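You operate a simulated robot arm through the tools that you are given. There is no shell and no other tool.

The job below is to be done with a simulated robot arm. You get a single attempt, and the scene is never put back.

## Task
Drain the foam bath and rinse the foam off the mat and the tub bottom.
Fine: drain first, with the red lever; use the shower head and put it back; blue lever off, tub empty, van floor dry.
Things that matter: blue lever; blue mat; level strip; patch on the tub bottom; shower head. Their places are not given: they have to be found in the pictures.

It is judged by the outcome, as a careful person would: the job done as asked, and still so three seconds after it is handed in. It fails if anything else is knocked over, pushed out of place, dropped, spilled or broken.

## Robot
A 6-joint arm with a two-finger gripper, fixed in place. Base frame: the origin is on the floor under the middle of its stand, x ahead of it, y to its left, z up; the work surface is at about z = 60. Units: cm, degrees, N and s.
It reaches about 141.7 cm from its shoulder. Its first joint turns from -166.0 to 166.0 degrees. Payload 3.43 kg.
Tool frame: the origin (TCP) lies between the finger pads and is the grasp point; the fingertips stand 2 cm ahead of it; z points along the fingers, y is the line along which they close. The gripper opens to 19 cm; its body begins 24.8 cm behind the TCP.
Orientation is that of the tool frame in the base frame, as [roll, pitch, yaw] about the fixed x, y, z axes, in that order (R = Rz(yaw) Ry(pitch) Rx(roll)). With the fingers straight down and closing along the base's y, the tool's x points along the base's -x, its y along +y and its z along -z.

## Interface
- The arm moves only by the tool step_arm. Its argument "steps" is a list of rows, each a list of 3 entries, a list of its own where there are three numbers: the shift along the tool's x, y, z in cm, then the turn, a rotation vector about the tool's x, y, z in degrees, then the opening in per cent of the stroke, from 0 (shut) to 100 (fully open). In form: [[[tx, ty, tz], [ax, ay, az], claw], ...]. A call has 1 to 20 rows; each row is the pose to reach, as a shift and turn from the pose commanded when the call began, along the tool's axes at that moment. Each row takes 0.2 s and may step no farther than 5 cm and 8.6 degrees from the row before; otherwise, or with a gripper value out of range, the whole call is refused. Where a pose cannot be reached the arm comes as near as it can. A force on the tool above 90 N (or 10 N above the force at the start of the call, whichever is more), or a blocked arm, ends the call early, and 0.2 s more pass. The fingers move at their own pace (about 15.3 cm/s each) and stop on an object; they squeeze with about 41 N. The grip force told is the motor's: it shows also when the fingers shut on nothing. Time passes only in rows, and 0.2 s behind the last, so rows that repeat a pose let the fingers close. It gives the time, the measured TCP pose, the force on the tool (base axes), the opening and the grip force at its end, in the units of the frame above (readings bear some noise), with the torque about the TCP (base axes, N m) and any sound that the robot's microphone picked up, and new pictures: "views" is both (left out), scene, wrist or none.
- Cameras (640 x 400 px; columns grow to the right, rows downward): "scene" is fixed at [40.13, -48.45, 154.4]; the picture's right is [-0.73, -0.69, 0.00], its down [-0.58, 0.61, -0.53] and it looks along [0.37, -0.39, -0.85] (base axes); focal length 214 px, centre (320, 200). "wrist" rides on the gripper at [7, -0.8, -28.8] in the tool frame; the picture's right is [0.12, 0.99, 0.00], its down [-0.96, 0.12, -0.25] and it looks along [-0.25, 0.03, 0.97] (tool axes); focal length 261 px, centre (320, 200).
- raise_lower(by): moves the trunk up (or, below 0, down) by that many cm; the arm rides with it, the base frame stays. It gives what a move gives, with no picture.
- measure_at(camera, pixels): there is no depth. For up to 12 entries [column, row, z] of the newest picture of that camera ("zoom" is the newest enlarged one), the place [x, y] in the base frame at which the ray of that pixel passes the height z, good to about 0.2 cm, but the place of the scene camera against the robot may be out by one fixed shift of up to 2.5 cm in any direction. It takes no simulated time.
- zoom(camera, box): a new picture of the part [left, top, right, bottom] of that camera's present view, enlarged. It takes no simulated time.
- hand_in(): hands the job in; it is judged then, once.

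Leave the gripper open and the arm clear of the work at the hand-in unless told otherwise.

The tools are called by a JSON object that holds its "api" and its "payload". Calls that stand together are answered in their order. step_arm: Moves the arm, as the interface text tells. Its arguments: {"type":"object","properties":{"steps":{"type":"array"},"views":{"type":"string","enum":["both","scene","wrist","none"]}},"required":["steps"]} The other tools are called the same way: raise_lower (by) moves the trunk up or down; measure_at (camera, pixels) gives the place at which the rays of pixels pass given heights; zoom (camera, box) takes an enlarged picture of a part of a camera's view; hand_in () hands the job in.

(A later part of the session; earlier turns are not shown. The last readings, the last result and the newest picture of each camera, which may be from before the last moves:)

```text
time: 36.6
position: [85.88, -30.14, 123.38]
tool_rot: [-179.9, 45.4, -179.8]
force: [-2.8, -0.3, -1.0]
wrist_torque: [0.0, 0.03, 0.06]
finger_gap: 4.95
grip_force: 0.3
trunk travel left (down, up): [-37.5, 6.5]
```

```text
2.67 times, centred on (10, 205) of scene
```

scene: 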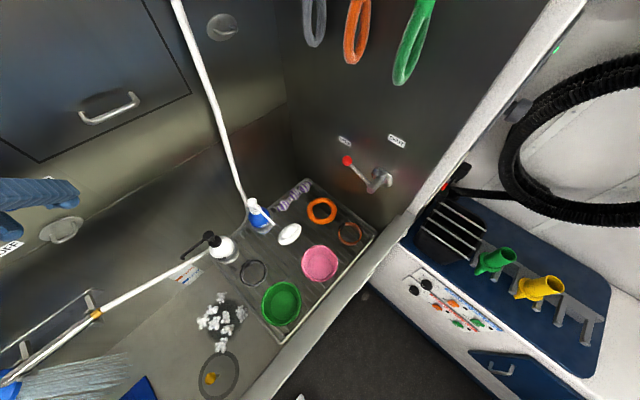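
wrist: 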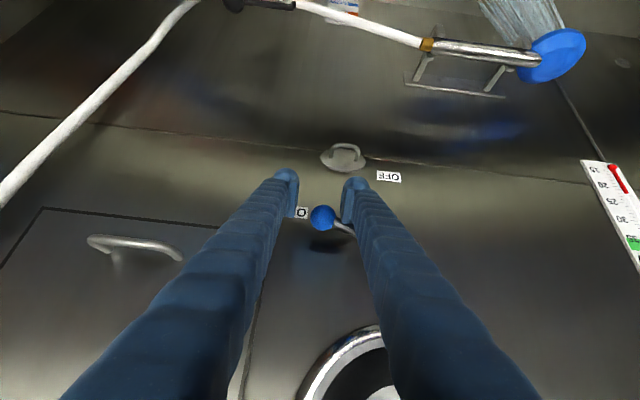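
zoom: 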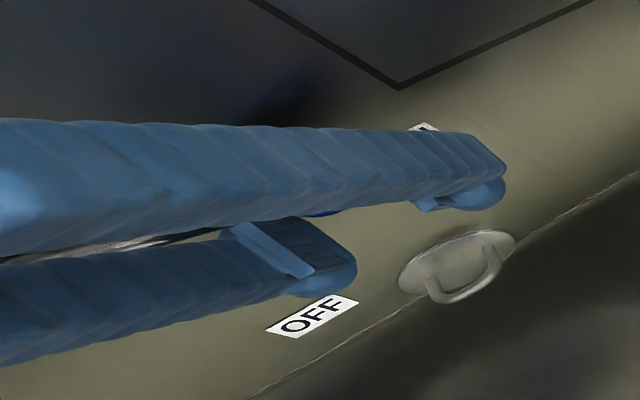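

The blue knob now sits beside the "O" of the ON label at wrist (323,217). I'll nudge it a few more degrees until it meets resistance or lines up.

{"api": "step_arm", "payload": {"steps": [[[-0.25, -0.1, -0.25], [0, 0, 0], 26], [[-0.5, -0.2, -0.5], [0, 0, 0], 26], [[-0.5, -0.2, -0.5], [0, 0, 0], 26]], "views": "wrist"}}

{"api": "zoom", "payload": {"camera": "wrist", "box": [250, 130, 390, 330]}}

```text
time: 37.4
position: [85.86, -30.32, 123.92]
tool_rot: [-180.0, 45.4, -179.8]
force: [-3.9, 1.8, -7.8]
wrist_torque: [-0.28, -0.02, 0.08]
finger_gap: 5.04
grip_force: 0.9
trunk travel left (down, up): [-37.5, 6.5]
```

wrist: 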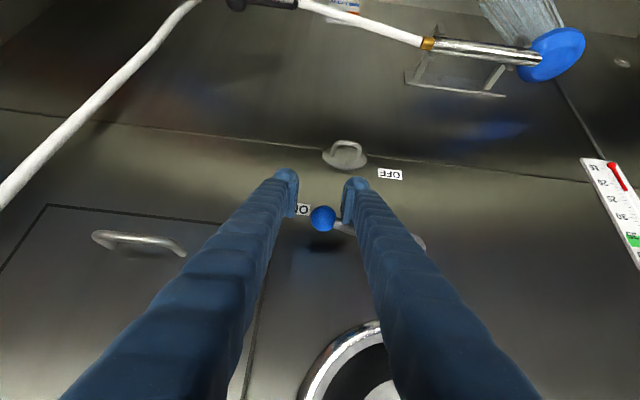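

```text
2.00 times, centred on (320, 230) of wrist
```

zoom: 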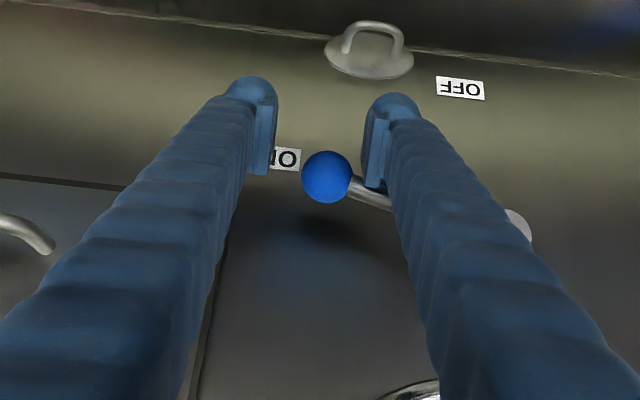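

Resistance rose slightly, so the lever is at ON. I'll drop a touch to free the rod and back out along the fingers.

{"api": "step_arm", "payload": {"steps": [[[0.5, 0, 0.5], [0, 0, 0], 26], [[0.5, 0, -3], [0, 0, 0], 26], [[0.5, 0, -7.5], [0, 0, 0], 26], [[0.5, 0, -12], [0, 0, 0], 26]], "views": "both"}}

{"api": "zoom", "payload": {"camera": "wrist", "box": [320, 20, 560, 170]}}

{"api": "zoom", "payload": {"camera": "scene", "box": [0, 390, 640, 400]}}

```text
time: 38.4
position: [76.77, -30.26, 132.26]
tool_rot: [-179.9, 45.6, -180.0]
force: [-0.4, 0.2, -0.5]
wrist_torque: [-0.04, -0.07, -0.02]
finger_gap: 4.95
grip_force: 0.0
trunk travel left (down, up): [-37.5, 6.5]
```

scene: 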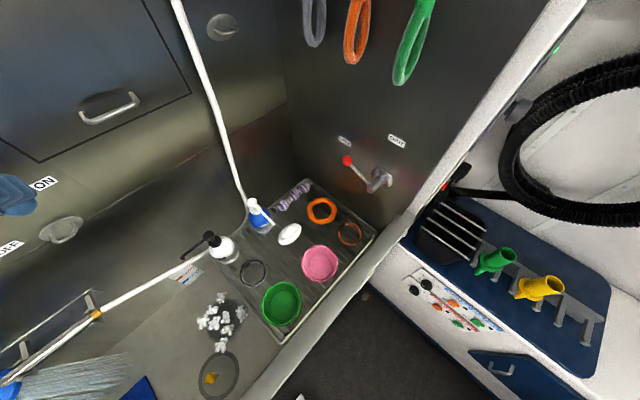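
wrist: 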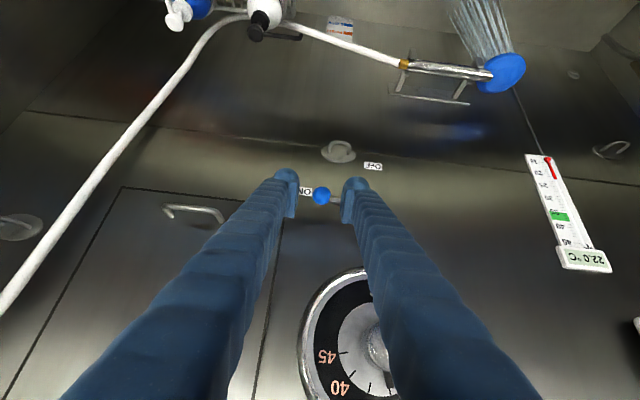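

```text
2.67 times, centred on (440, 95) of wrist
```

zoom: 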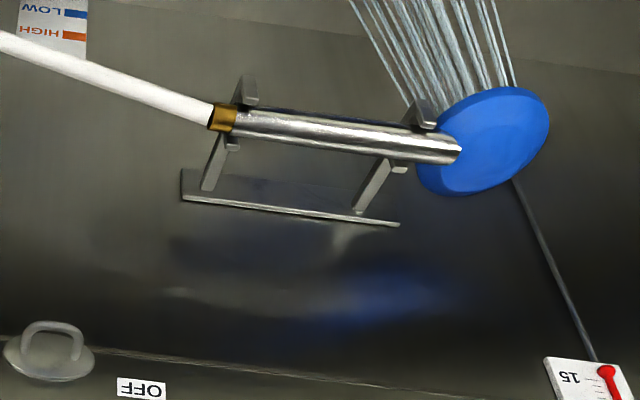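

```text
1.00 times, centred on (320, 395) of scene (not enlarged: the box is as wide or as high as the picture)
```

zoom: 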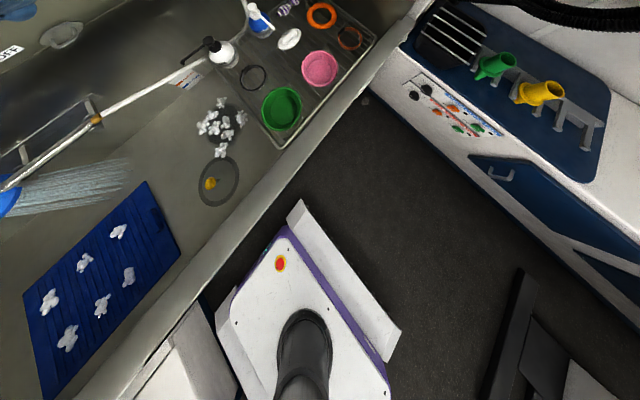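

The lever stays at ON with the water on, and the spray falls well inside the tub. Now I'll measure the shower handle and its cradle hooks from this view.

{"api": "measure_at", "payload": {"camera": "wrist", "pixels": [[408.5, 64.3, 94], [408.5, 64.3, 96], [408.5, 64.3, 98], [491.7, 76.3, 94], [491.7, 76.3, 96], [491.7, 76.3, 98], [471.8, 74.4, 96], [440, 69, 96], [410, 66, 96], [500.7, 72.2, 94]]}}

```text
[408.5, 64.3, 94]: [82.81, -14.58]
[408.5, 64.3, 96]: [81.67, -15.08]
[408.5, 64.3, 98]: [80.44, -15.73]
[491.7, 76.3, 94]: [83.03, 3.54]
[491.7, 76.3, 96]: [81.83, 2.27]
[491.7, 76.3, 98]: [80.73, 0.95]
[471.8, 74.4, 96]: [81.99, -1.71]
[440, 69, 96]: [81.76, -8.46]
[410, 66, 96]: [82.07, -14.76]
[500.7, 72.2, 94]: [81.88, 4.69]
```

The handle axis lies at about x = 82.7, z = 94.5, from y = −14.6 to 3.2. The hooks are near y ≈ −14 and −1, so I'll grasp at y ≈ −7.5. First I'll leave the 45° pose for a steeper pitch of about 70° and move over in front of the cradle.

{"api": "step_arm", "payload": {"steps": [[[1.6, 3.7, -0.35], [0, 5, 0], 26], [[3.1, 7.3, -0.7], [0, 10, 0], 26], [[4.7, 11, -1.1], [0, 15, 0], 26], [[6.3, 14.6, -1.4], [0, 20, 0], 26], [[7.85, 18.3, -1.77], [0, 25, 0], 26], [[7.85, 18.3, -1.77], [0, 25, 0], 26]], "views": "none"}}

```text
time: 39.8
position: [69.97, -11.94, 127.64]
tool_rot: [-179.8, 20.4, -179.9]
force: [-0.6, -0.5, -0.2]
wrist_torque: [0.0, 0.01, -0.02]
finger_gap: 4.91
grip_force: 0.0
trunk travel left (down, up): [-37.5, 6.5]
```

That pose was reached cleanly at 70° pitch. Now I'll rotate 90° about the finger axis so the fingers close across the handle.

{"api": "step_arm", "payload": {"steps": [[[0, 0, 0], [0, 0, 8.2], 26], [[0, 0, 0], [0, 0, 16.4], 26], [[0, 0, 0], [0, 0, 24.6], 26], [[0, 0, 0], [0, 0, 32.8], 26], [[0, 0, 0], [0, 0, 41], 26], [[0, 0, 0], [0, 0, 49.2], 26], [[0, 0, 0], [0, 0, 57.4], 26], [[0, 0, 0], [0, 0, 65.6], 26], [[0, 0, 0], [0, 0, 73.8], 26], [[0, 0, 0], [0, 0, 82], 26], [[0, 0, 0], [0, 0, 90], 26], [[0, 0, 0], [0, 0, 90], 26]], "views": "both"}}

```text
time: 42.4
position: [70.16, -12.25, 127.72]
tool_rot: [159.6, 0.0, 90.0]
force: [-0.1, -0.2, -0.7]
wrist_torque: [0.0, -0.02, 0.0]
finger_gap: 4.94
grip_force: 0.1
trunk travel left (down, up): [-37.5, 6.5]
```

scene: 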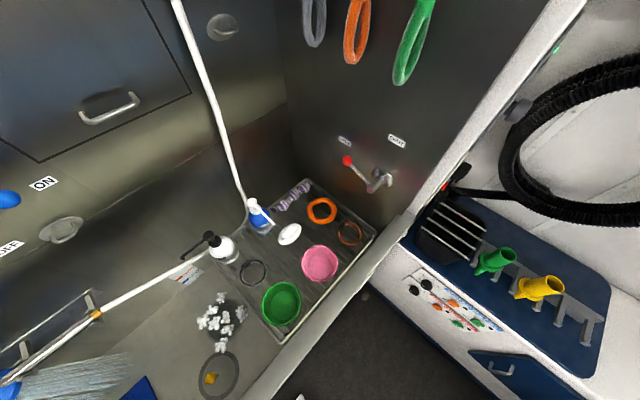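
wrist: 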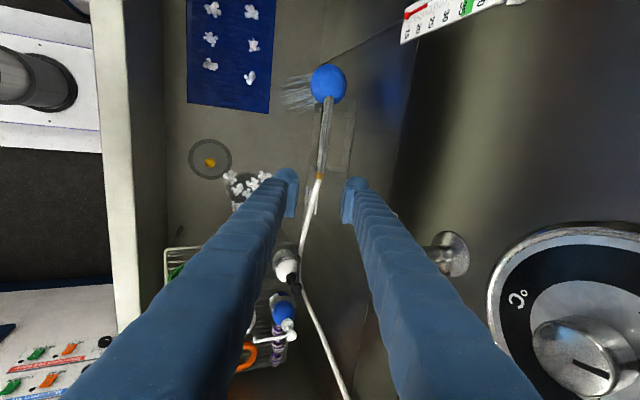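

The fingers now straddle the handle direction, with the gold joint at wrist (320,178) and the head at (328,83). I'll narrow the gap to about 4 cm and descend along the finger axis to about 10 cm above the handle.

{"api": "step_arm", "payload": {"steps": [[[1.5, 0, 4], [0, 0, 0], 21], [[3, 0.1, 8], [0, 0, 0], 21], [[4.75, 0.14, 12], [0, 0, 0], 21], [[4.75, 0.14, 16.5], [0, 0, 0], 21], [[4.75, 0.14, 21], [0, 0, 0], 21], [[4.75, 0.14, 25], [0, 0, 0], 21], [[4.75, 0.14, 25], [0, 0, 0], 21]], "views": "both"}}

{"api": "zoom", "payload": {"camera": "wrist", "box": [240, 60, 400, 260]}}

```text
time: 44.0
position: [79.19, -7.5, 104.4]
tool_rot: [159.4, 0.1, 90.1]
force: [-0.3, -0.7, 0.9]
wrist_torque: [0.02, -0.01, 0.01]
finger_gap: 4.01
grip_force: 0.1
trunk travel left (down, up): [-37.5, 6.5]
```

scene: 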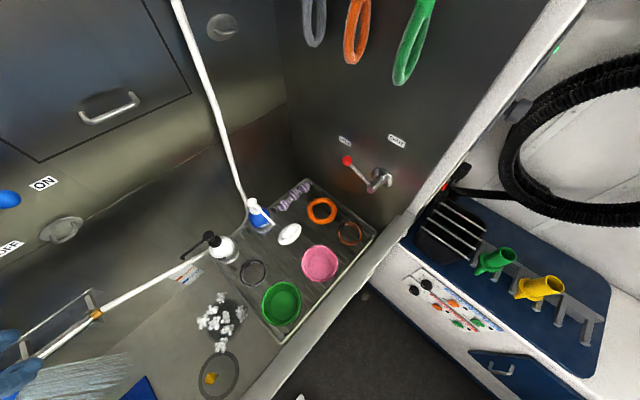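
wrist: 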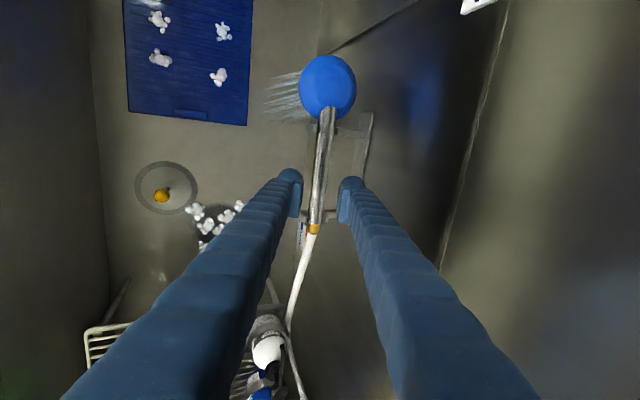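

```text
2.00 times, centred on (320, 160) of wrist
```

zoom: 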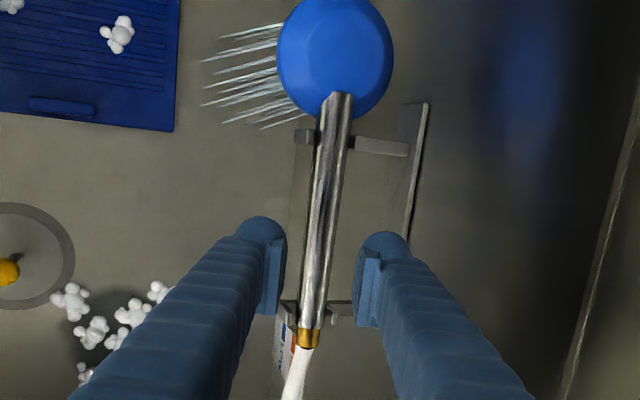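

The handle is centred between the fingers, with the hooks at zoom rows 140 and 312. I'll descend 7 cm more and check the depth.

{"api": "step_arm", "payload": {"steps": [[[0, 0, 3.5], [0, 0, 0], 21], [[0, 0, 7], [0, 0, 0], 21], [[0, 0, 7], [0, 0, 0], 21]], "views": "both"}}

{"api": "zoom", "payload": {"camera": "wrist", "box": [260, 100, 400, 260]}}

{"api": "zoom", "payload": {"camera": "scene", "box": [0, 290, 60, 400]}}

```text
time: 44.8
position: [81.55, -7.34, 97.82]
tool_rot: [159.5, 0.0, 90.1]
force: [-0.4, -0.2, 0.8]
wrist_torque: [0.03, -0.02, 0.01]
finger_gap: 3.99
grip_force: 0.1
trunk travel left (down, up): [-37.5, 6.5]
```

scene: 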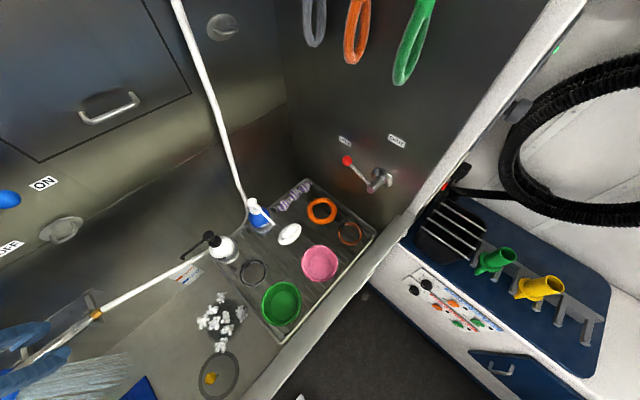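
wrist: 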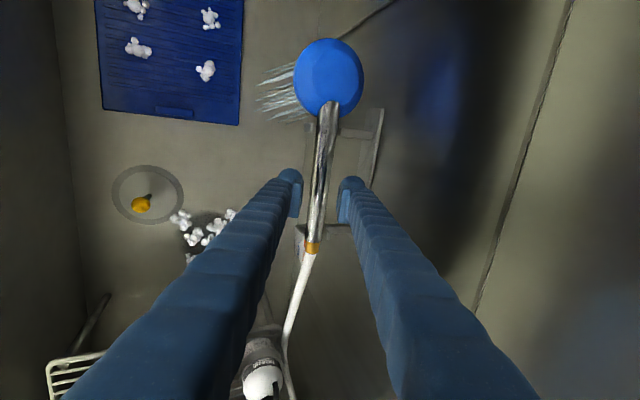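

```text
2.50 times, centred on (330, 180) of wrist
```

zoom: 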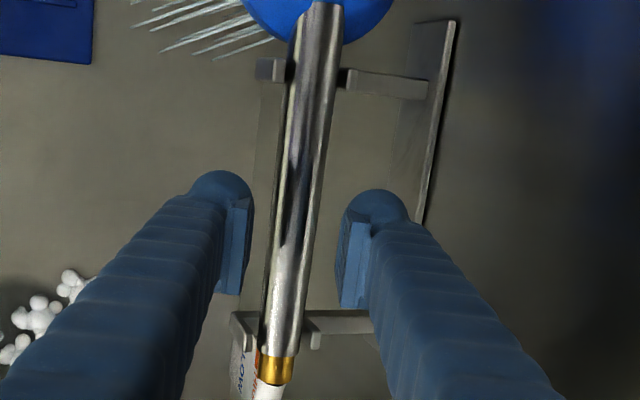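

```text
3.64 times, centred on (30, 345) of scene
```

zoom: 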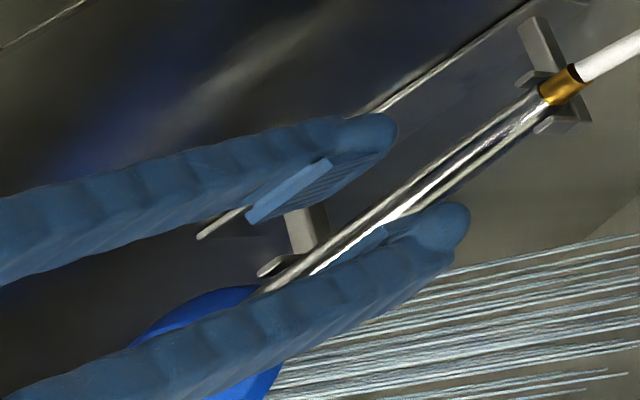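

The fingers are around the handle. I'll measure the handle ends from here to judge the remaining depth.

{"api": "measure_at", "payload": {"camera": "wrist", "pixels": [[312.8, 242, 90], [312.8, 242, 92], [312.8, 242, 94], [312.8, 242, 96], [327, 103, 90], [327, 103, 92], [327, 103, 94], [327, 103, 96]]}}

```text
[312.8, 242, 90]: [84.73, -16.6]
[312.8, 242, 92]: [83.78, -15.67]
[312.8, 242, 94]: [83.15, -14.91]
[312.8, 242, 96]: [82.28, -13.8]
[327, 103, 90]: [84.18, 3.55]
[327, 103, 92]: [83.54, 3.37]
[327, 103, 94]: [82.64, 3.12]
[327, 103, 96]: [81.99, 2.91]
```

All views agree that the handle axis is at x ≈ 82.9, z ≈ 94.3, which is 3.6 cm further along the fingers. I'll advance and close.

{"api": "step_arm", "payload": {"steps": [[[0, 0, 1.8], [0, 0, 0], 21], [[0, 0, 3.6], [0, 0, 0], 21], [[0, 0, 3.6], [0, 0, 0], 10], [[0, 0, 3.6], [0, 0, 0], 3], [[0, 0, 3.6], [0, 0, 0], 3], [[0, 0, 3.6], [0, 0, 0], 3]], "views": "both"}}

{"api": "zoom", "payload": {"camera": "wrist", "box": [260, 100, 400, 260]}}

```text
time: 46.2
position: [82.79, -7.34, 94.78]
tool_rot: [159.2, 0.1, 90.2]
force: [10.6, -2.0, 32.6]
wrist_torque: [0.12, 0.02, -0.3]
finger_gap: 2.76
grip_force: 41.4
trunk travel left (down, up): [-37.5, 6.5]
```

scene: 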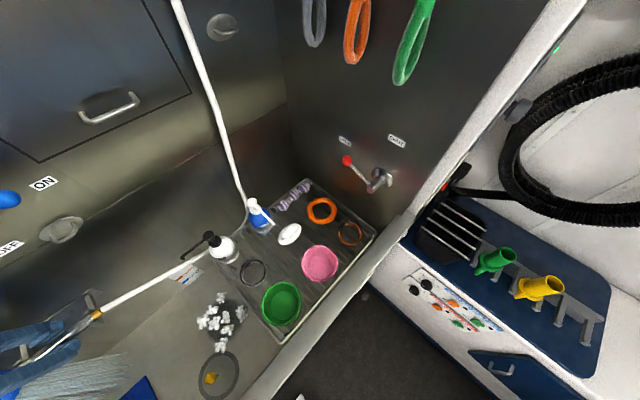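
wrist: 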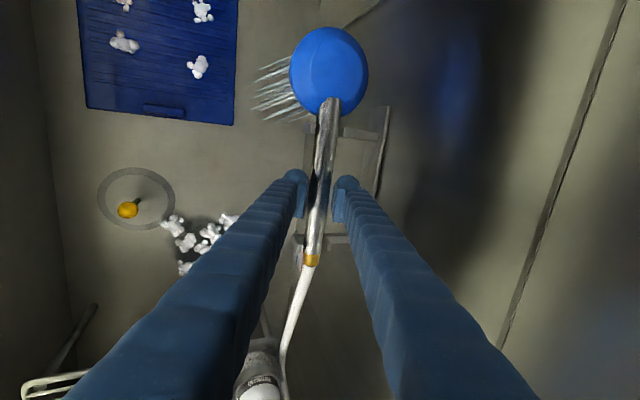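

```text
2.50 times, centred on (330, 180) of wrist
```

zoom: 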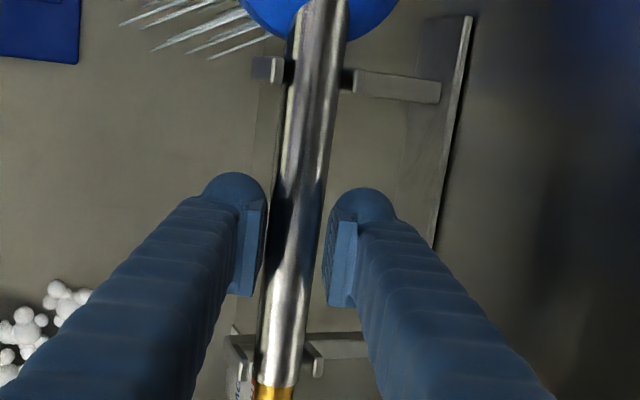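

The handle is gripped, with a 2.76 cm gap, and it presses a little down into its hooks. I'll lift straight up 6 cm and watch the force.

{"api": "step_arm", "payload": {"steps": [[[0, 0.35, -0.94], [0, 0, 0], 3], [[0, 0.87, -2.34], [0, 0, 0], 3], [[0, 1.4, -3.75], [0, 0, 0], 3], [[0, 2.09, -5.62], [0, 0, 0], 3], [[0, 2.09, -5.62], [0, 0, 0], 3]], "views": "both"}}

{"api": "zoom", "payload": {"camera": "wrist", "box": [240, 40, 420, 260]}}

{"api": "zoom", "payload": {"camera": "scene", "box": [0, 240, 60, 400]}}

```text
time: 47.4
position: [82.84, -7.39, 100.38]
tool_rot: [159.6, 0.2, 90.1]
force: [0.2, 0.2, 0.4]
wrist_torque: [-0.02, 0.04, -0.01]
finger_gap: 0.59
grip_force: 0.0
trunk travel left (down, up): [-37.5, 6.5]
```

scene: 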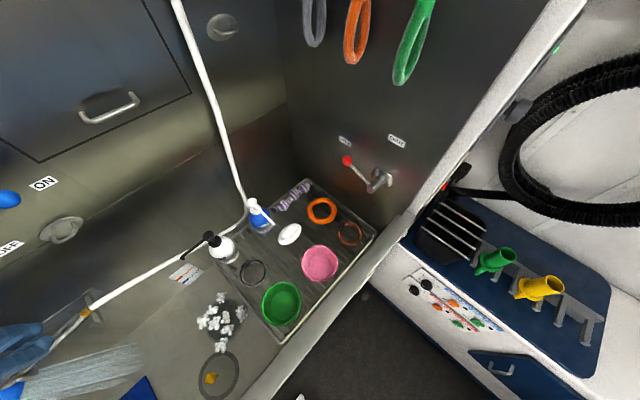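
wrist: 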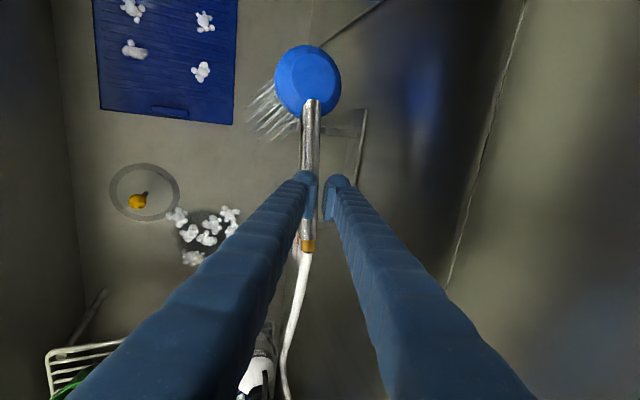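

```text
1.82 times, centred on (330, 150) of wrist
```

zoom: 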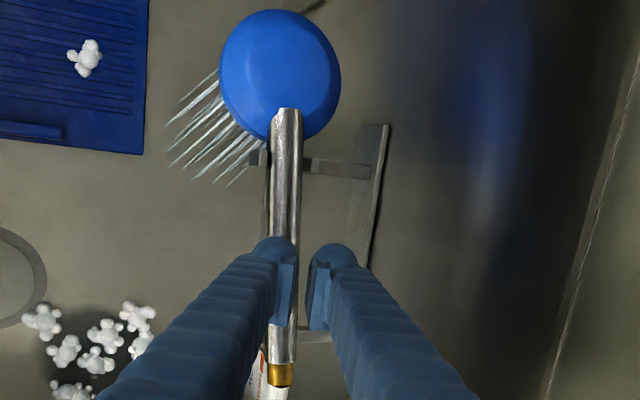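

```text
2.50 times, centred on (30, 320) of scene
```

zoom: 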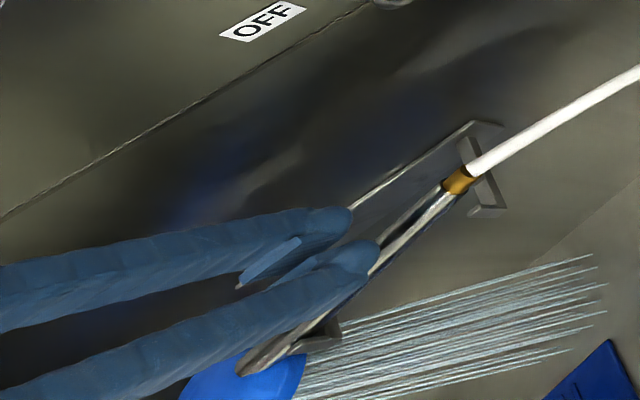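

The grip slipped: the gap is 0.59 cm and there is no grip force. The pads had only the upper half of the handle. I'll open, back up a little, and see how the handle lies now.

{"api": "step_arm", "payload": {"steps": [[[0, 0, 0], [0, 0, 0], 15], [[0, 0, -3], [0, 0, 0], 24], [[0, 0, -7], [0, 0, 0], 30], [[0, 0, -7], [0, 0, 0], 30]], "views": "both"}}

{"api": "zoom", "payload": {"camera": "wrist", "box": [250, 60, 400, 260]}}

{"api": "zoom", "payload": {"camera": "scene", "box": [40, 270, 120, 350]}}

{"api": "zoom", "payload": {"camera": "scene", "box": [0, 310, 60, 400]}}

```text
time: 48.4
position: [80.54, -7.53, 106.7]
tool_rot: [159.6, 0.1, 90.2]
force: [-0.2, -0.7, 0.2]
wrist_torque: [-0.02, 0.05, 0.01]
finger_gap: 5.71
grip_force: 0.2
trunk travel left (down, up): [-37.5, 6.5]
```

scene: 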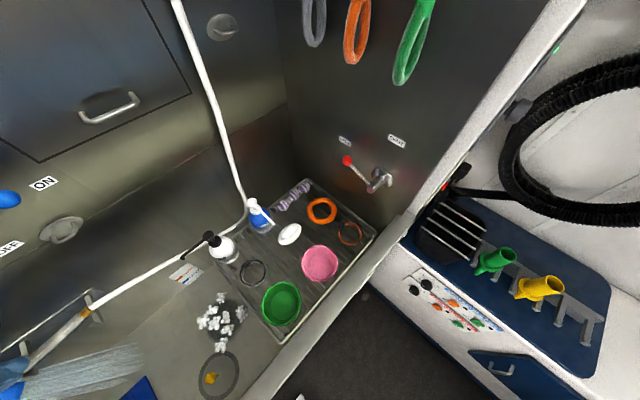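
wrist: 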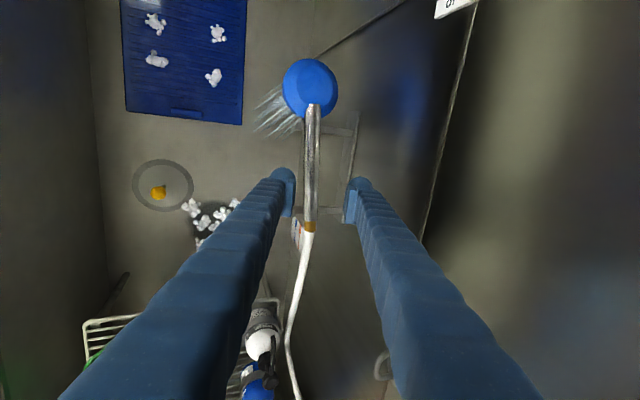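

```text
2.00 times, centred on (325, 160) of wrist
```

zoom: 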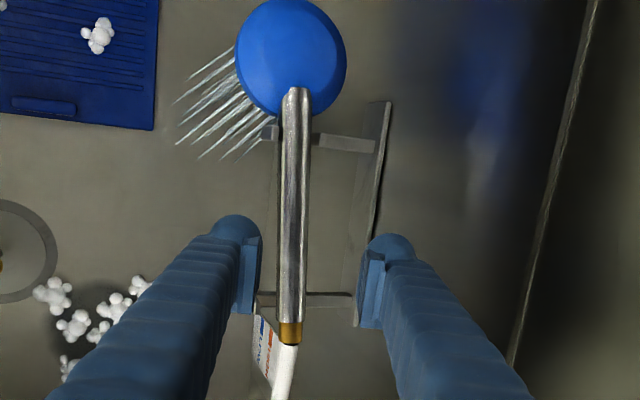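

```text
5.00 times, centred on (80, 310) of scene
```

zoom: 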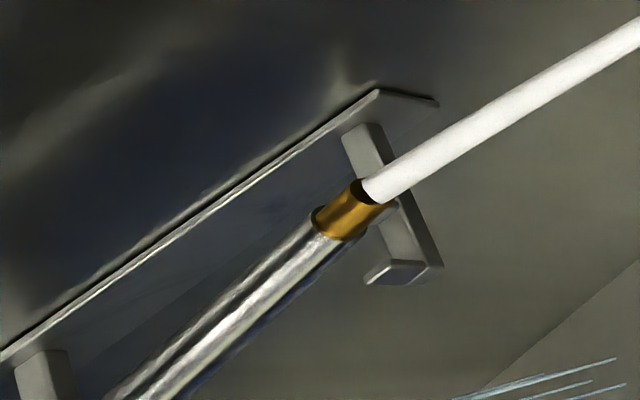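

```text
4.44 times, centred on (30, 355) of scene
```

zoom: 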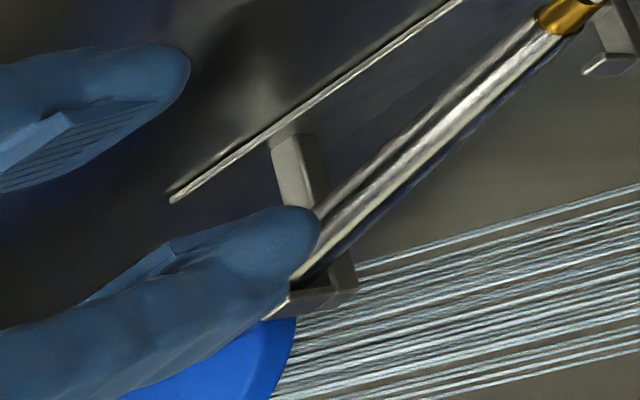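

The gold end has ridden up onto the wall-side lip of the left hook, while the head end is still in its hook. It looks stable, with the spray still in the tub. I'll measure the handle's new position.

{"api": "measure_at", "payload": {"camera": "wrist", "pixels": [[310, 221.5, 94], [310, 221.5, 96], [310, 221.5, 98], [314, 107.5, 92], [314, 107.5, 94], [314, 107.5, 96], [311, 165, 94], [311, 165, 96]]}}

{"api": "measure_at", "payload": {"camera": "scene", "pixels": [[82, 313, 94], [82, 313, 96], [82, 313, 98], [82, 313, 100]]}}

{"api": "zoom", "payload": {"camera": "wrist", "box": [280, 90, 360, 240]}}

```text
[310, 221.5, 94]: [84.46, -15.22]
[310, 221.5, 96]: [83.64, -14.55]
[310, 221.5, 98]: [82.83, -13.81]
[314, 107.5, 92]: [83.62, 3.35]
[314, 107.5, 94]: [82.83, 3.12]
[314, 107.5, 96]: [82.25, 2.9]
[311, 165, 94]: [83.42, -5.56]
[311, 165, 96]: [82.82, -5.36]
```

```text
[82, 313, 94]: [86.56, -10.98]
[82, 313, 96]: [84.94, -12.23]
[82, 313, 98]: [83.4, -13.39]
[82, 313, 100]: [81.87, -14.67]
```

```text
2.67 times, centred on (320, 165) of wrist
```

zoom: 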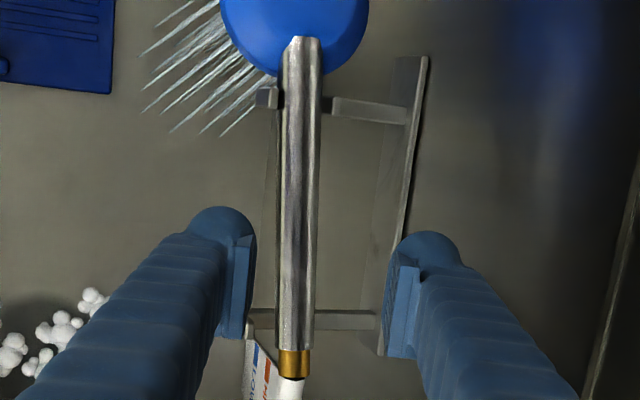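

The handle's gold end now sits about 3.7 cm higher, pivoted about the right hook. The head side is heavier, so the handle rotated out of the grip. I'll re-grip closer to the head, just left of the right hook, and deeper. I'll check the hook's y position first.

{"api": "measure_at", "payload": {"camera": "wrist", "pixels": [[300, 126.5, 92], [300, 126.5, 93], [300, 131, 93], [334, 128.5, 92], [334, 128.5, 93], [334, 134, 93], [314, 118, 93], [311, 140, 95]]}}

{"api": "zoom", "payload": {"camera": "wrist", "box": [285, 95, 365, 145]}}

```text
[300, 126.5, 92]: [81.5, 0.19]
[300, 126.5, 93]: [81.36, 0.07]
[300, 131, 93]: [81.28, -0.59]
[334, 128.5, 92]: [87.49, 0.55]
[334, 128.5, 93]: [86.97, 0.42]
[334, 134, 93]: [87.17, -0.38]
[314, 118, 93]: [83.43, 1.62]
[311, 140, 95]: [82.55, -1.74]
```

```text
8.00 times, centred on (325, 120) of wrist
```

zoom: 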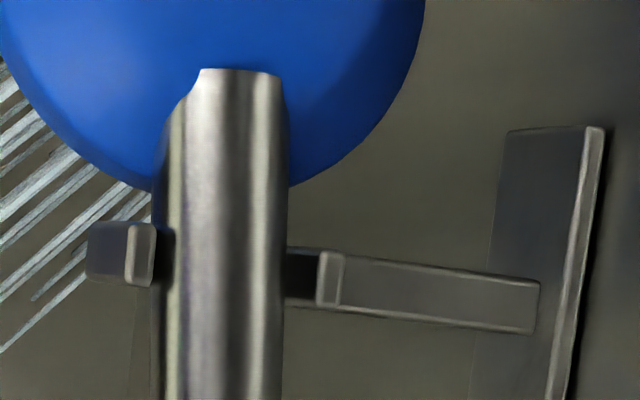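

The right hook is at y ≈ 0.1 with a half-width of 0.6 cm, so I can grip at y ≈ −3.4, much closer to the head. I'll align there and go down to about 3 cm above the grip depth, then check.

{"api": "step_arm", "payload": {"steps": [[[2, -0.9, 1.5], [0, 0, 0], 20], [[4.13, -1.76, 3], [0, 0, 0], 20], [[4.13, -1.76, 6], [0, 0, 0], 20], [[4.13, -1.76, 9], [0, 0, 0], 20], [[4.13, -1.76, 9], [0, 0, 0], 20]], "views": "wrist"}}

{"api": "zoom", "payload": {"camera": "wrist", "box": [260, 110, 380, 270]}}

{"api": "zoom", "payload": {"camera": "scene", "box": [0, 300, 60, 400]}}

```text
time: 49.6
position: [82.02, -3.46, 97.85]
tool_rot: [159.6, 0.1, 90.1]
force: [-0.8, -0.5, 0.6]
wrist_torque: [-0.04, -0.03, 0.0]
finger_gap: 3.8
grip_force: 0.0
trunk travel left (down, up): [-37.5, 6.5]
```

wrist: 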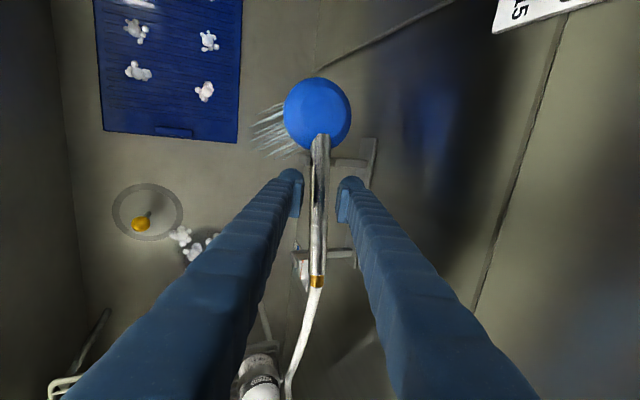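

```text
2.50 times, centred on (320, 190) of wrist
```

zoom: 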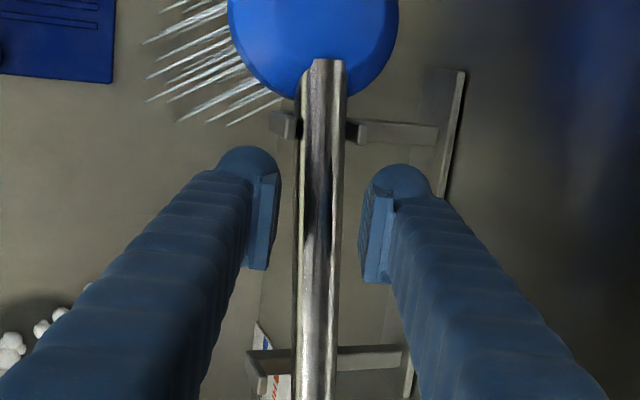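

```text
4.00 times, centred on (30, 350) of scene
```

zoom: 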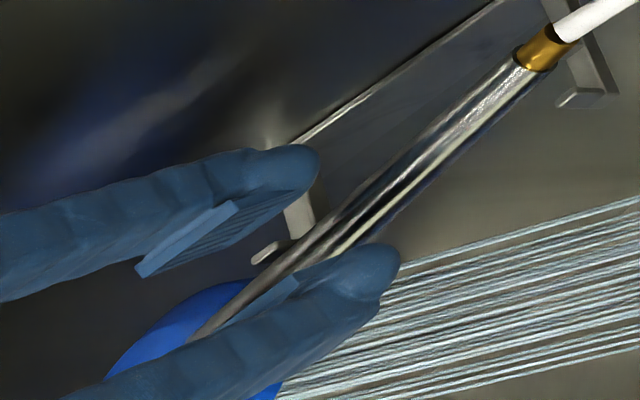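

The handle is centred between the pads and the fingers clear the right hook. I'll go 3.8 cm deeper, so the pads reach past the handle's axis, and close.

{"api": "step_arm", "payload": {"steps": [[[0, 0, 1.9], [0, 0, 0], 20], [[0, 0, 3.8], [0, 0, 0], 20], [[0, 0, 3.8], [0, 0, 0], 20], [[0, 0, 3.8], [0, 0, 0], 10], [[0, 0, 3.8], [0, 0, 0], 0], [[0, 0, 3.8], [0, 0, 0], 0], [[0, 0, 3.8], [0, 0, 0], 0]], "views": "both"}}

{"api": "zoom", "payload": {"camera": "wrist", "box": [260, 110, 380, 270]}}

{"api": "zoom", "payload": {"camera": "scene", "box": [0, 300, 60, 400]}}

```text
time: 51.2
position: [83.09, -3.22, 94.29]
tool_rot: [159.9, 0.1, 90.1]
force: [-19.7, -1.9, -1.1]
wrist_torque: [-0.15, 0.39, 0.77]
finger_gap: 2.6
grip_force: 41.0
trunk travel left (down, up): [-37.5, 6.5]
```

scene: 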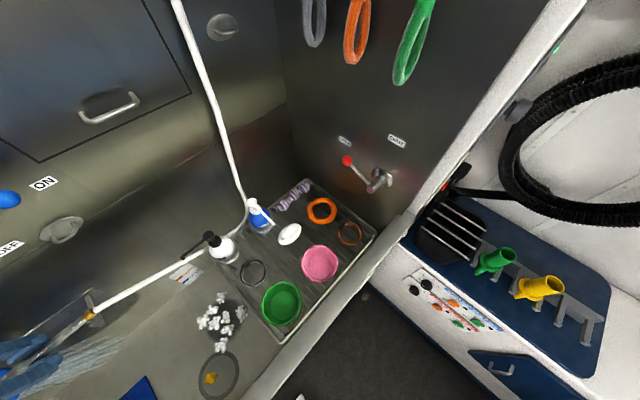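
wrist: 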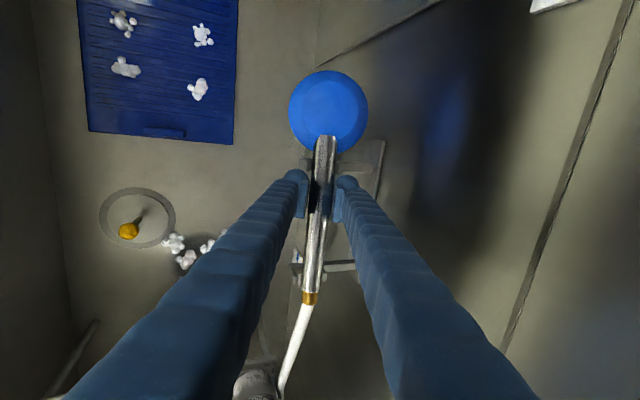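

```text
2.50 times, centred on (320, 190) of wrist
```

zoom: 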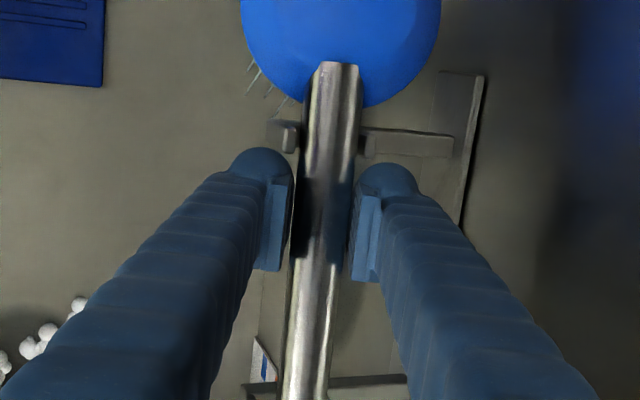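

```text
4.00 times, centred on (30, 350) of scene
```

zoom: 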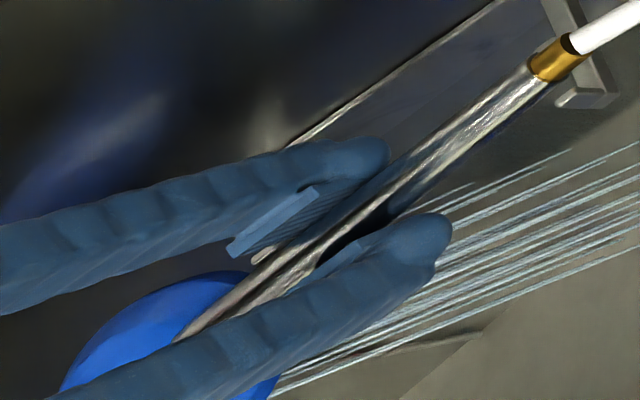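

Now it's a firm grip, with a 2.6 cm gap and 41 N. The handle rolled about 20°, so the spray now points along the fingers. I'll lift slowly by 1.5 cm and check that the grip holds.

{"api": "step_arm", "payload": {"steps": [[[0, 0.17, -0.47], [0, 0, 0], 0], [[0, 0.35, -0.94], [0, 0, 0], 0], [[0, 0.52, -1.41], [0, 0, 0], 0], [[0, 0.52, -1.41], [0, 0, 0], 0]], "views": "wrist"}}

{"api": "zoom", "payload": {"camera": "scene", "box": [0, 290, 60, 400]}}

```text
time: 52.2
position: [83.31, -3.31, 95.85]
tool_rot: [159.3, 0.1, 90.1]
force: [-0.4, -0.5, -3.1]
wrist_torque: [-0.06, -0.03, 0.03]
finger_gap: 2.61
grip_force: 40.7
trunk travel left (down, up): [-37.5, 6.5]
```

wrist: 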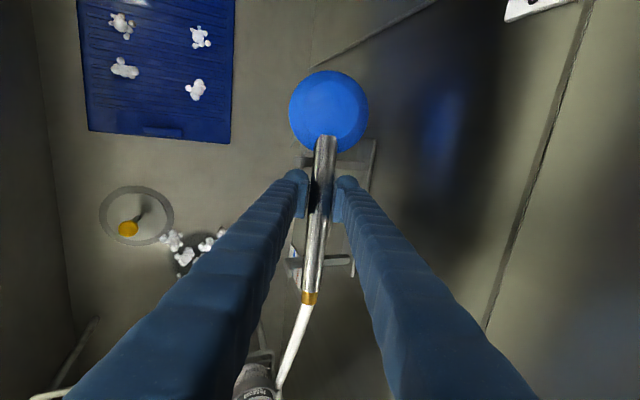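

```text
3.64 times, centred on (30, 345) of scene
```

zoom: 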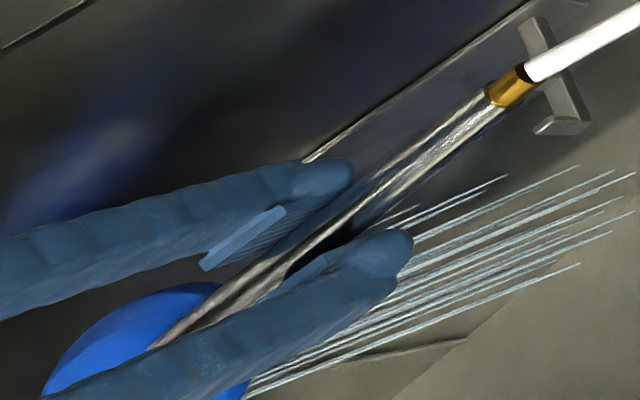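

The grip holds, and the load is only about 3 N. I'll lift 7 cm clear of the hooks and then bring the head 12 cm away from the wall.

{"api": "step_arm", "payload": {"steps": [[[0, 1.22, -3.28], [0, 0, 0], 0], [[0, 2.44, -6.56], [0, 0, 0], 0], [[0, -0.4, -7.6], [0, 0, 0], 0], [[0, -3.2, -8.65], [0, 0, 0], 0], [[0, -6, -9.7], [0, 0, 0], 0], [[0, -8.8, -10.74], [0, 0, 0], 0], [[0, -8.8, -10.74], [0, 0, 0], 0]], "views": "both"}}

{"api": "zoom", "payload": {"camera": "scene", "box": [0, 390, 640, 400]}}

{"api": "zoom", "payload": {"camera": "scene", "box": [0, 250, 10, 400]}}

```text
time: 54.0
position: [68.96, -0.68, 102.49]
tool_rot: [161.9, -1.0, 99.7]
force: [-0.3, 0.5, -2.9]
wrist_torque: [-0.09, -0.05, -0.01]
finger_gap: 2.61
grip_force: 40.9
out of reach, approached as far as the arm can: row 1, 4, 5
trunk travel left (down, up): [-37.5, 6.5]
stopped in row 7: the arm was blocked; the commanded pose is now the measured one
```

scene: 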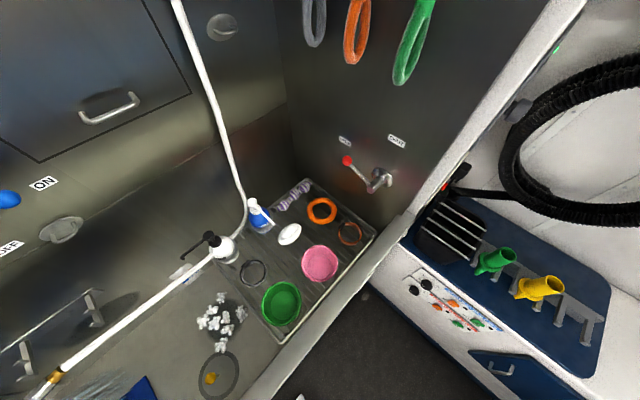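
wrist: 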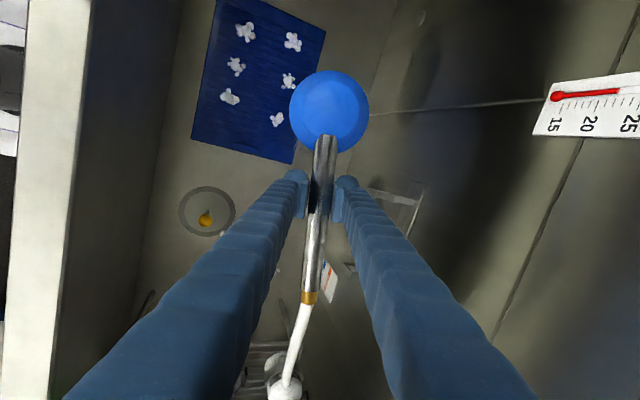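

```text
1.00 times, centred on (320, 395) of scene (not enlarged: the box is as wide or as high as the picture)
```

zoom: 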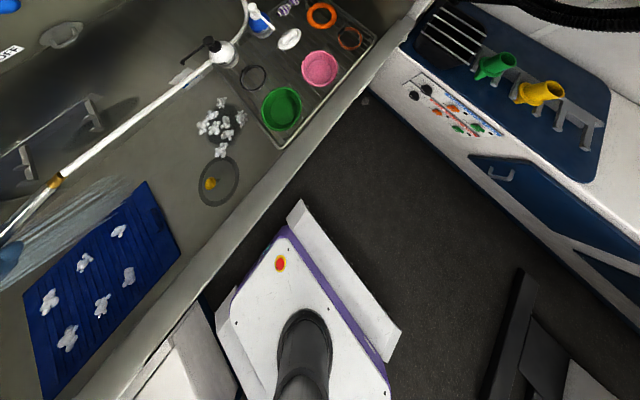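

```text
2.67 times, centred on (5, 325) of scene
```

zoom: 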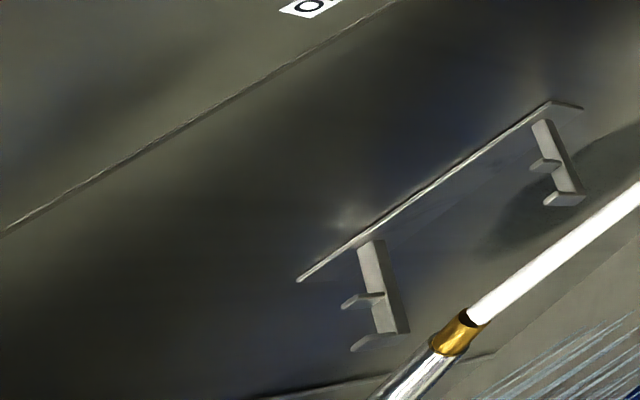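

The shower head is free of the cradle and spraying inside the tub. The arm is too folded here, since its wrist is too close to the shoulder. Lowering the trunk while raising the arm should give it room, so I'll lower 8 cm first; the head is 38 cm above the tub floor.

{"api": "raise_lower", "payload": {"by": -8}}

```text
time: 55.2
position: [69.23, -0.55, 94.29]
tool_rot: [162.0, -1.1, 99.7]
force: [0.3, 0.6, -2.3]
wrist_torque: [-0.1, -0.02, -0.04]
finger_gap: 2.58
grip_force: 40.7
trunk travel left (down, up): [-29.5, 14.5]
```

The trunk went down 8 cm. Now I'll raise the arm 8 cm and straighten the gripper to vertical so the spray points straight down.

{"api": "step_arm", "payload": {"steps": [[[0.04, 0.62, -1.9], [4.5, -0.65, 2.35], 0], [[0.08, 1.24, -3.8], [9, -1.3, 4.7], 0], [[0.11, 1.85, -5.7], [13.5, -1.95, 7.05], 0], [[0.15, 2.47, -7.6], [17.9, -2.6, 9.4], 0], [[0.15, 2.47, -7.6], [17.9, -2.6, 9.4], 0]], "views": "both"}}

{"api": "zoom", "payload": {"camera": "scene", "box": [0, 390, 640, 400]}}

```text
time: 56.4
position: [69.23, 0.9, 102.45]
tool_rot: [180.0, -2.2, 88.9]
force: [-0.7, -12.0, -2.6]
wrist_torque: [1.14, -0.05, 0.07]
finger_gap: 2.56
grip_force: 40.8
out of reach, approached as far as the arm can: row 1, 2
trunk travel left (down, up): [-29.5, 14.5]
```

scene: 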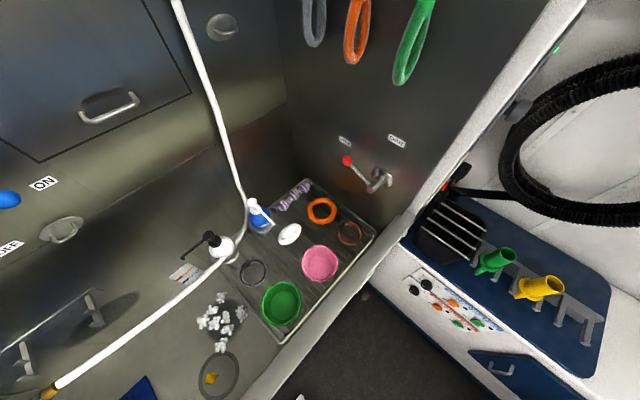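
wrist: 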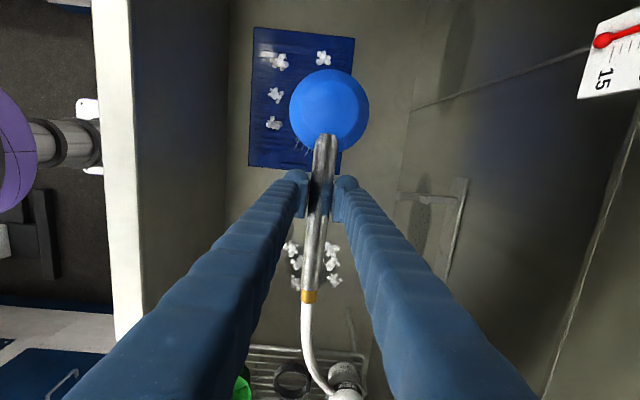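

```text
1.00 times, centred on (320, 395) of scene (not enlarged: the box is as wide or as high as the picture)
```

zoom: 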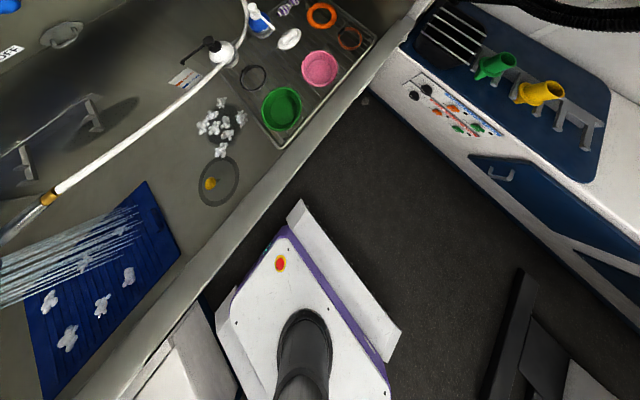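

There's a new 12 N pull along −y with a torque, so the hose is getting tight, and it passes right by the bottles. I'll look closely at that area before moving further.

{"api": "zoom", "payload": {"camera": "scene", "box": [170, 170, 300, 290]}}

{"api": "zoom", "payload": {"camera": "scene", "box": [20, 230, 260, 400]}}

{"api": "zoom", "payload": {"camera": "wrist", "box": [0, 390, 640, 400]}}

```text
3.33 times, centred on (235, 230) of scene
```

zoom: 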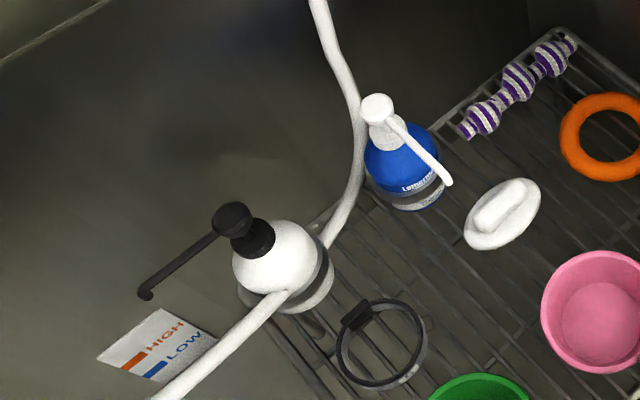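

```text
2.35 times, centred on (140, 315) of scene
```

zoom: 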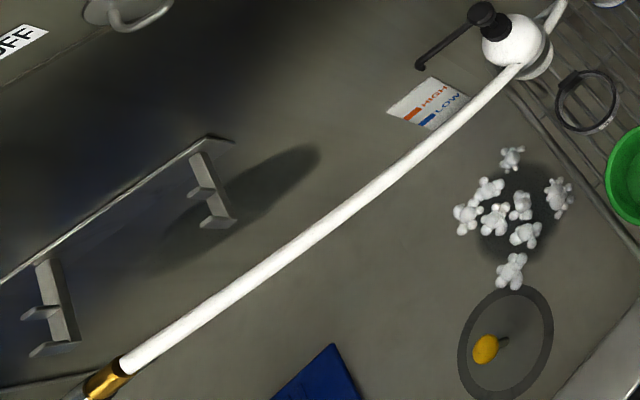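

```text
1.00 times, centred on (320, 395) of wrist (not enlarged: the box is as wide or as high as the picture)
```

zoom: 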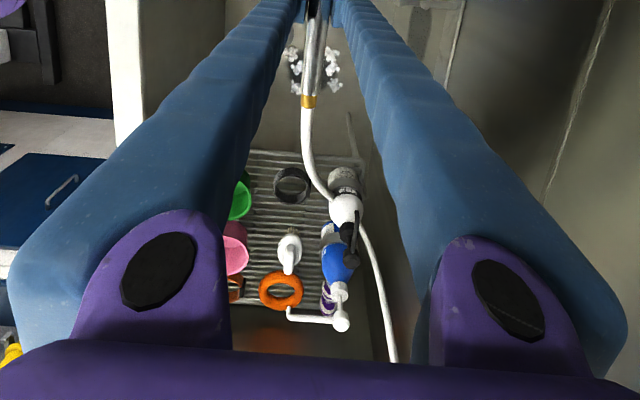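

The hose passes visually through the white bottle without moving it, so the bottles are unaffected. I'll hold a moment and read the force again.

{"api": "step_arm", "payload": {"steps": [[[0, 0, 0], [0, 0, 0], 0], [[0, 0, 0], [0, 0, 0], 0]], "views": "wrist"}}

{"api": "zoom", "payload": {"camera": "wrist", "box": [230, 10, 410, 180]}}

```text
time: 57.0
position: [69.23, -0.69, 102.5]
tool_rot: [-180.0, 0.1, 90.1]
force: [0.0, -0.5, -2.5]
wrist_torque: [-0.12, 0.01, -0.02]
finger_gap: 2.6
grip_force: 40.9
trunk travel left (down, up): [-29.5, 14.5]
```

wrist: 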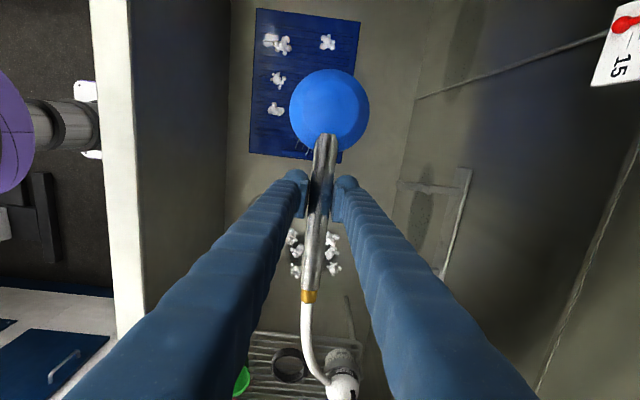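

```text
2.35 times, centred on (320, 95) of wrist
```

zoom: 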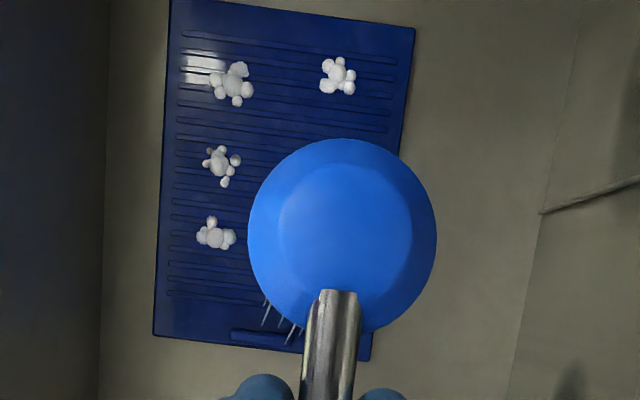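

The force is back to −0.5 N, so that was only the motion settling, and the hose isn't tight. The head is upright with the spray down. I'll measure the foam clumps I can still see on the mat.

{"api": "measure_at", "payload": {"camera": "wrist", "pixels": [[283, 45.2, 65], [327.7, 42.7, 65], [277.4, 78, 65], [275.3, 109.9, 65], [252, 139, 65], [338, 161, 65], [256, 10, 65], [360, 22, 65], [329.7, 103, 96], [298, 152, 64], [293, 240, 65], [332, 255, 65]]}}

{"api": "zoom", "payload": {"camera": "scene", "box": [0, 390, 640, 400]}}

```text
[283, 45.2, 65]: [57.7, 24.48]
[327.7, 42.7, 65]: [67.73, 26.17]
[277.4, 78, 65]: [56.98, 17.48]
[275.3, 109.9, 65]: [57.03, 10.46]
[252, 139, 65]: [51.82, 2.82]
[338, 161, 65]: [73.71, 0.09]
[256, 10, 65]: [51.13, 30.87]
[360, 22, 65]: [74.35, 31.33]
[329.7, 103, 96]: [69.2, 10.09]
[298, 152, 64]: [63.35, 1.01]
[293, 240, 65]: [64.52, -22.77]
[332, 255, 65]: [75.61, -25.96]
```

```text
1.00 times, centred on (320, 395) of scene (not enlarged: the box is as wide or as high as the picture)
```

zoom: 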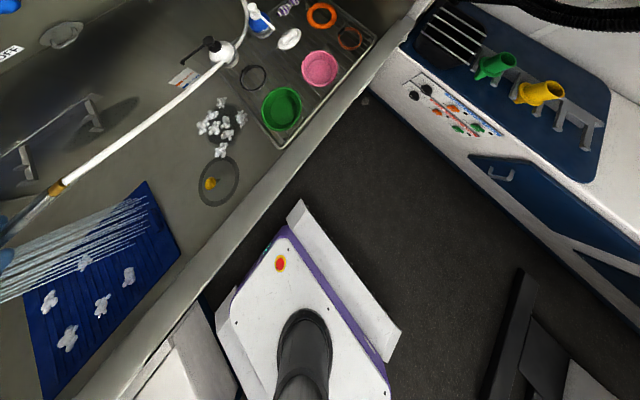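

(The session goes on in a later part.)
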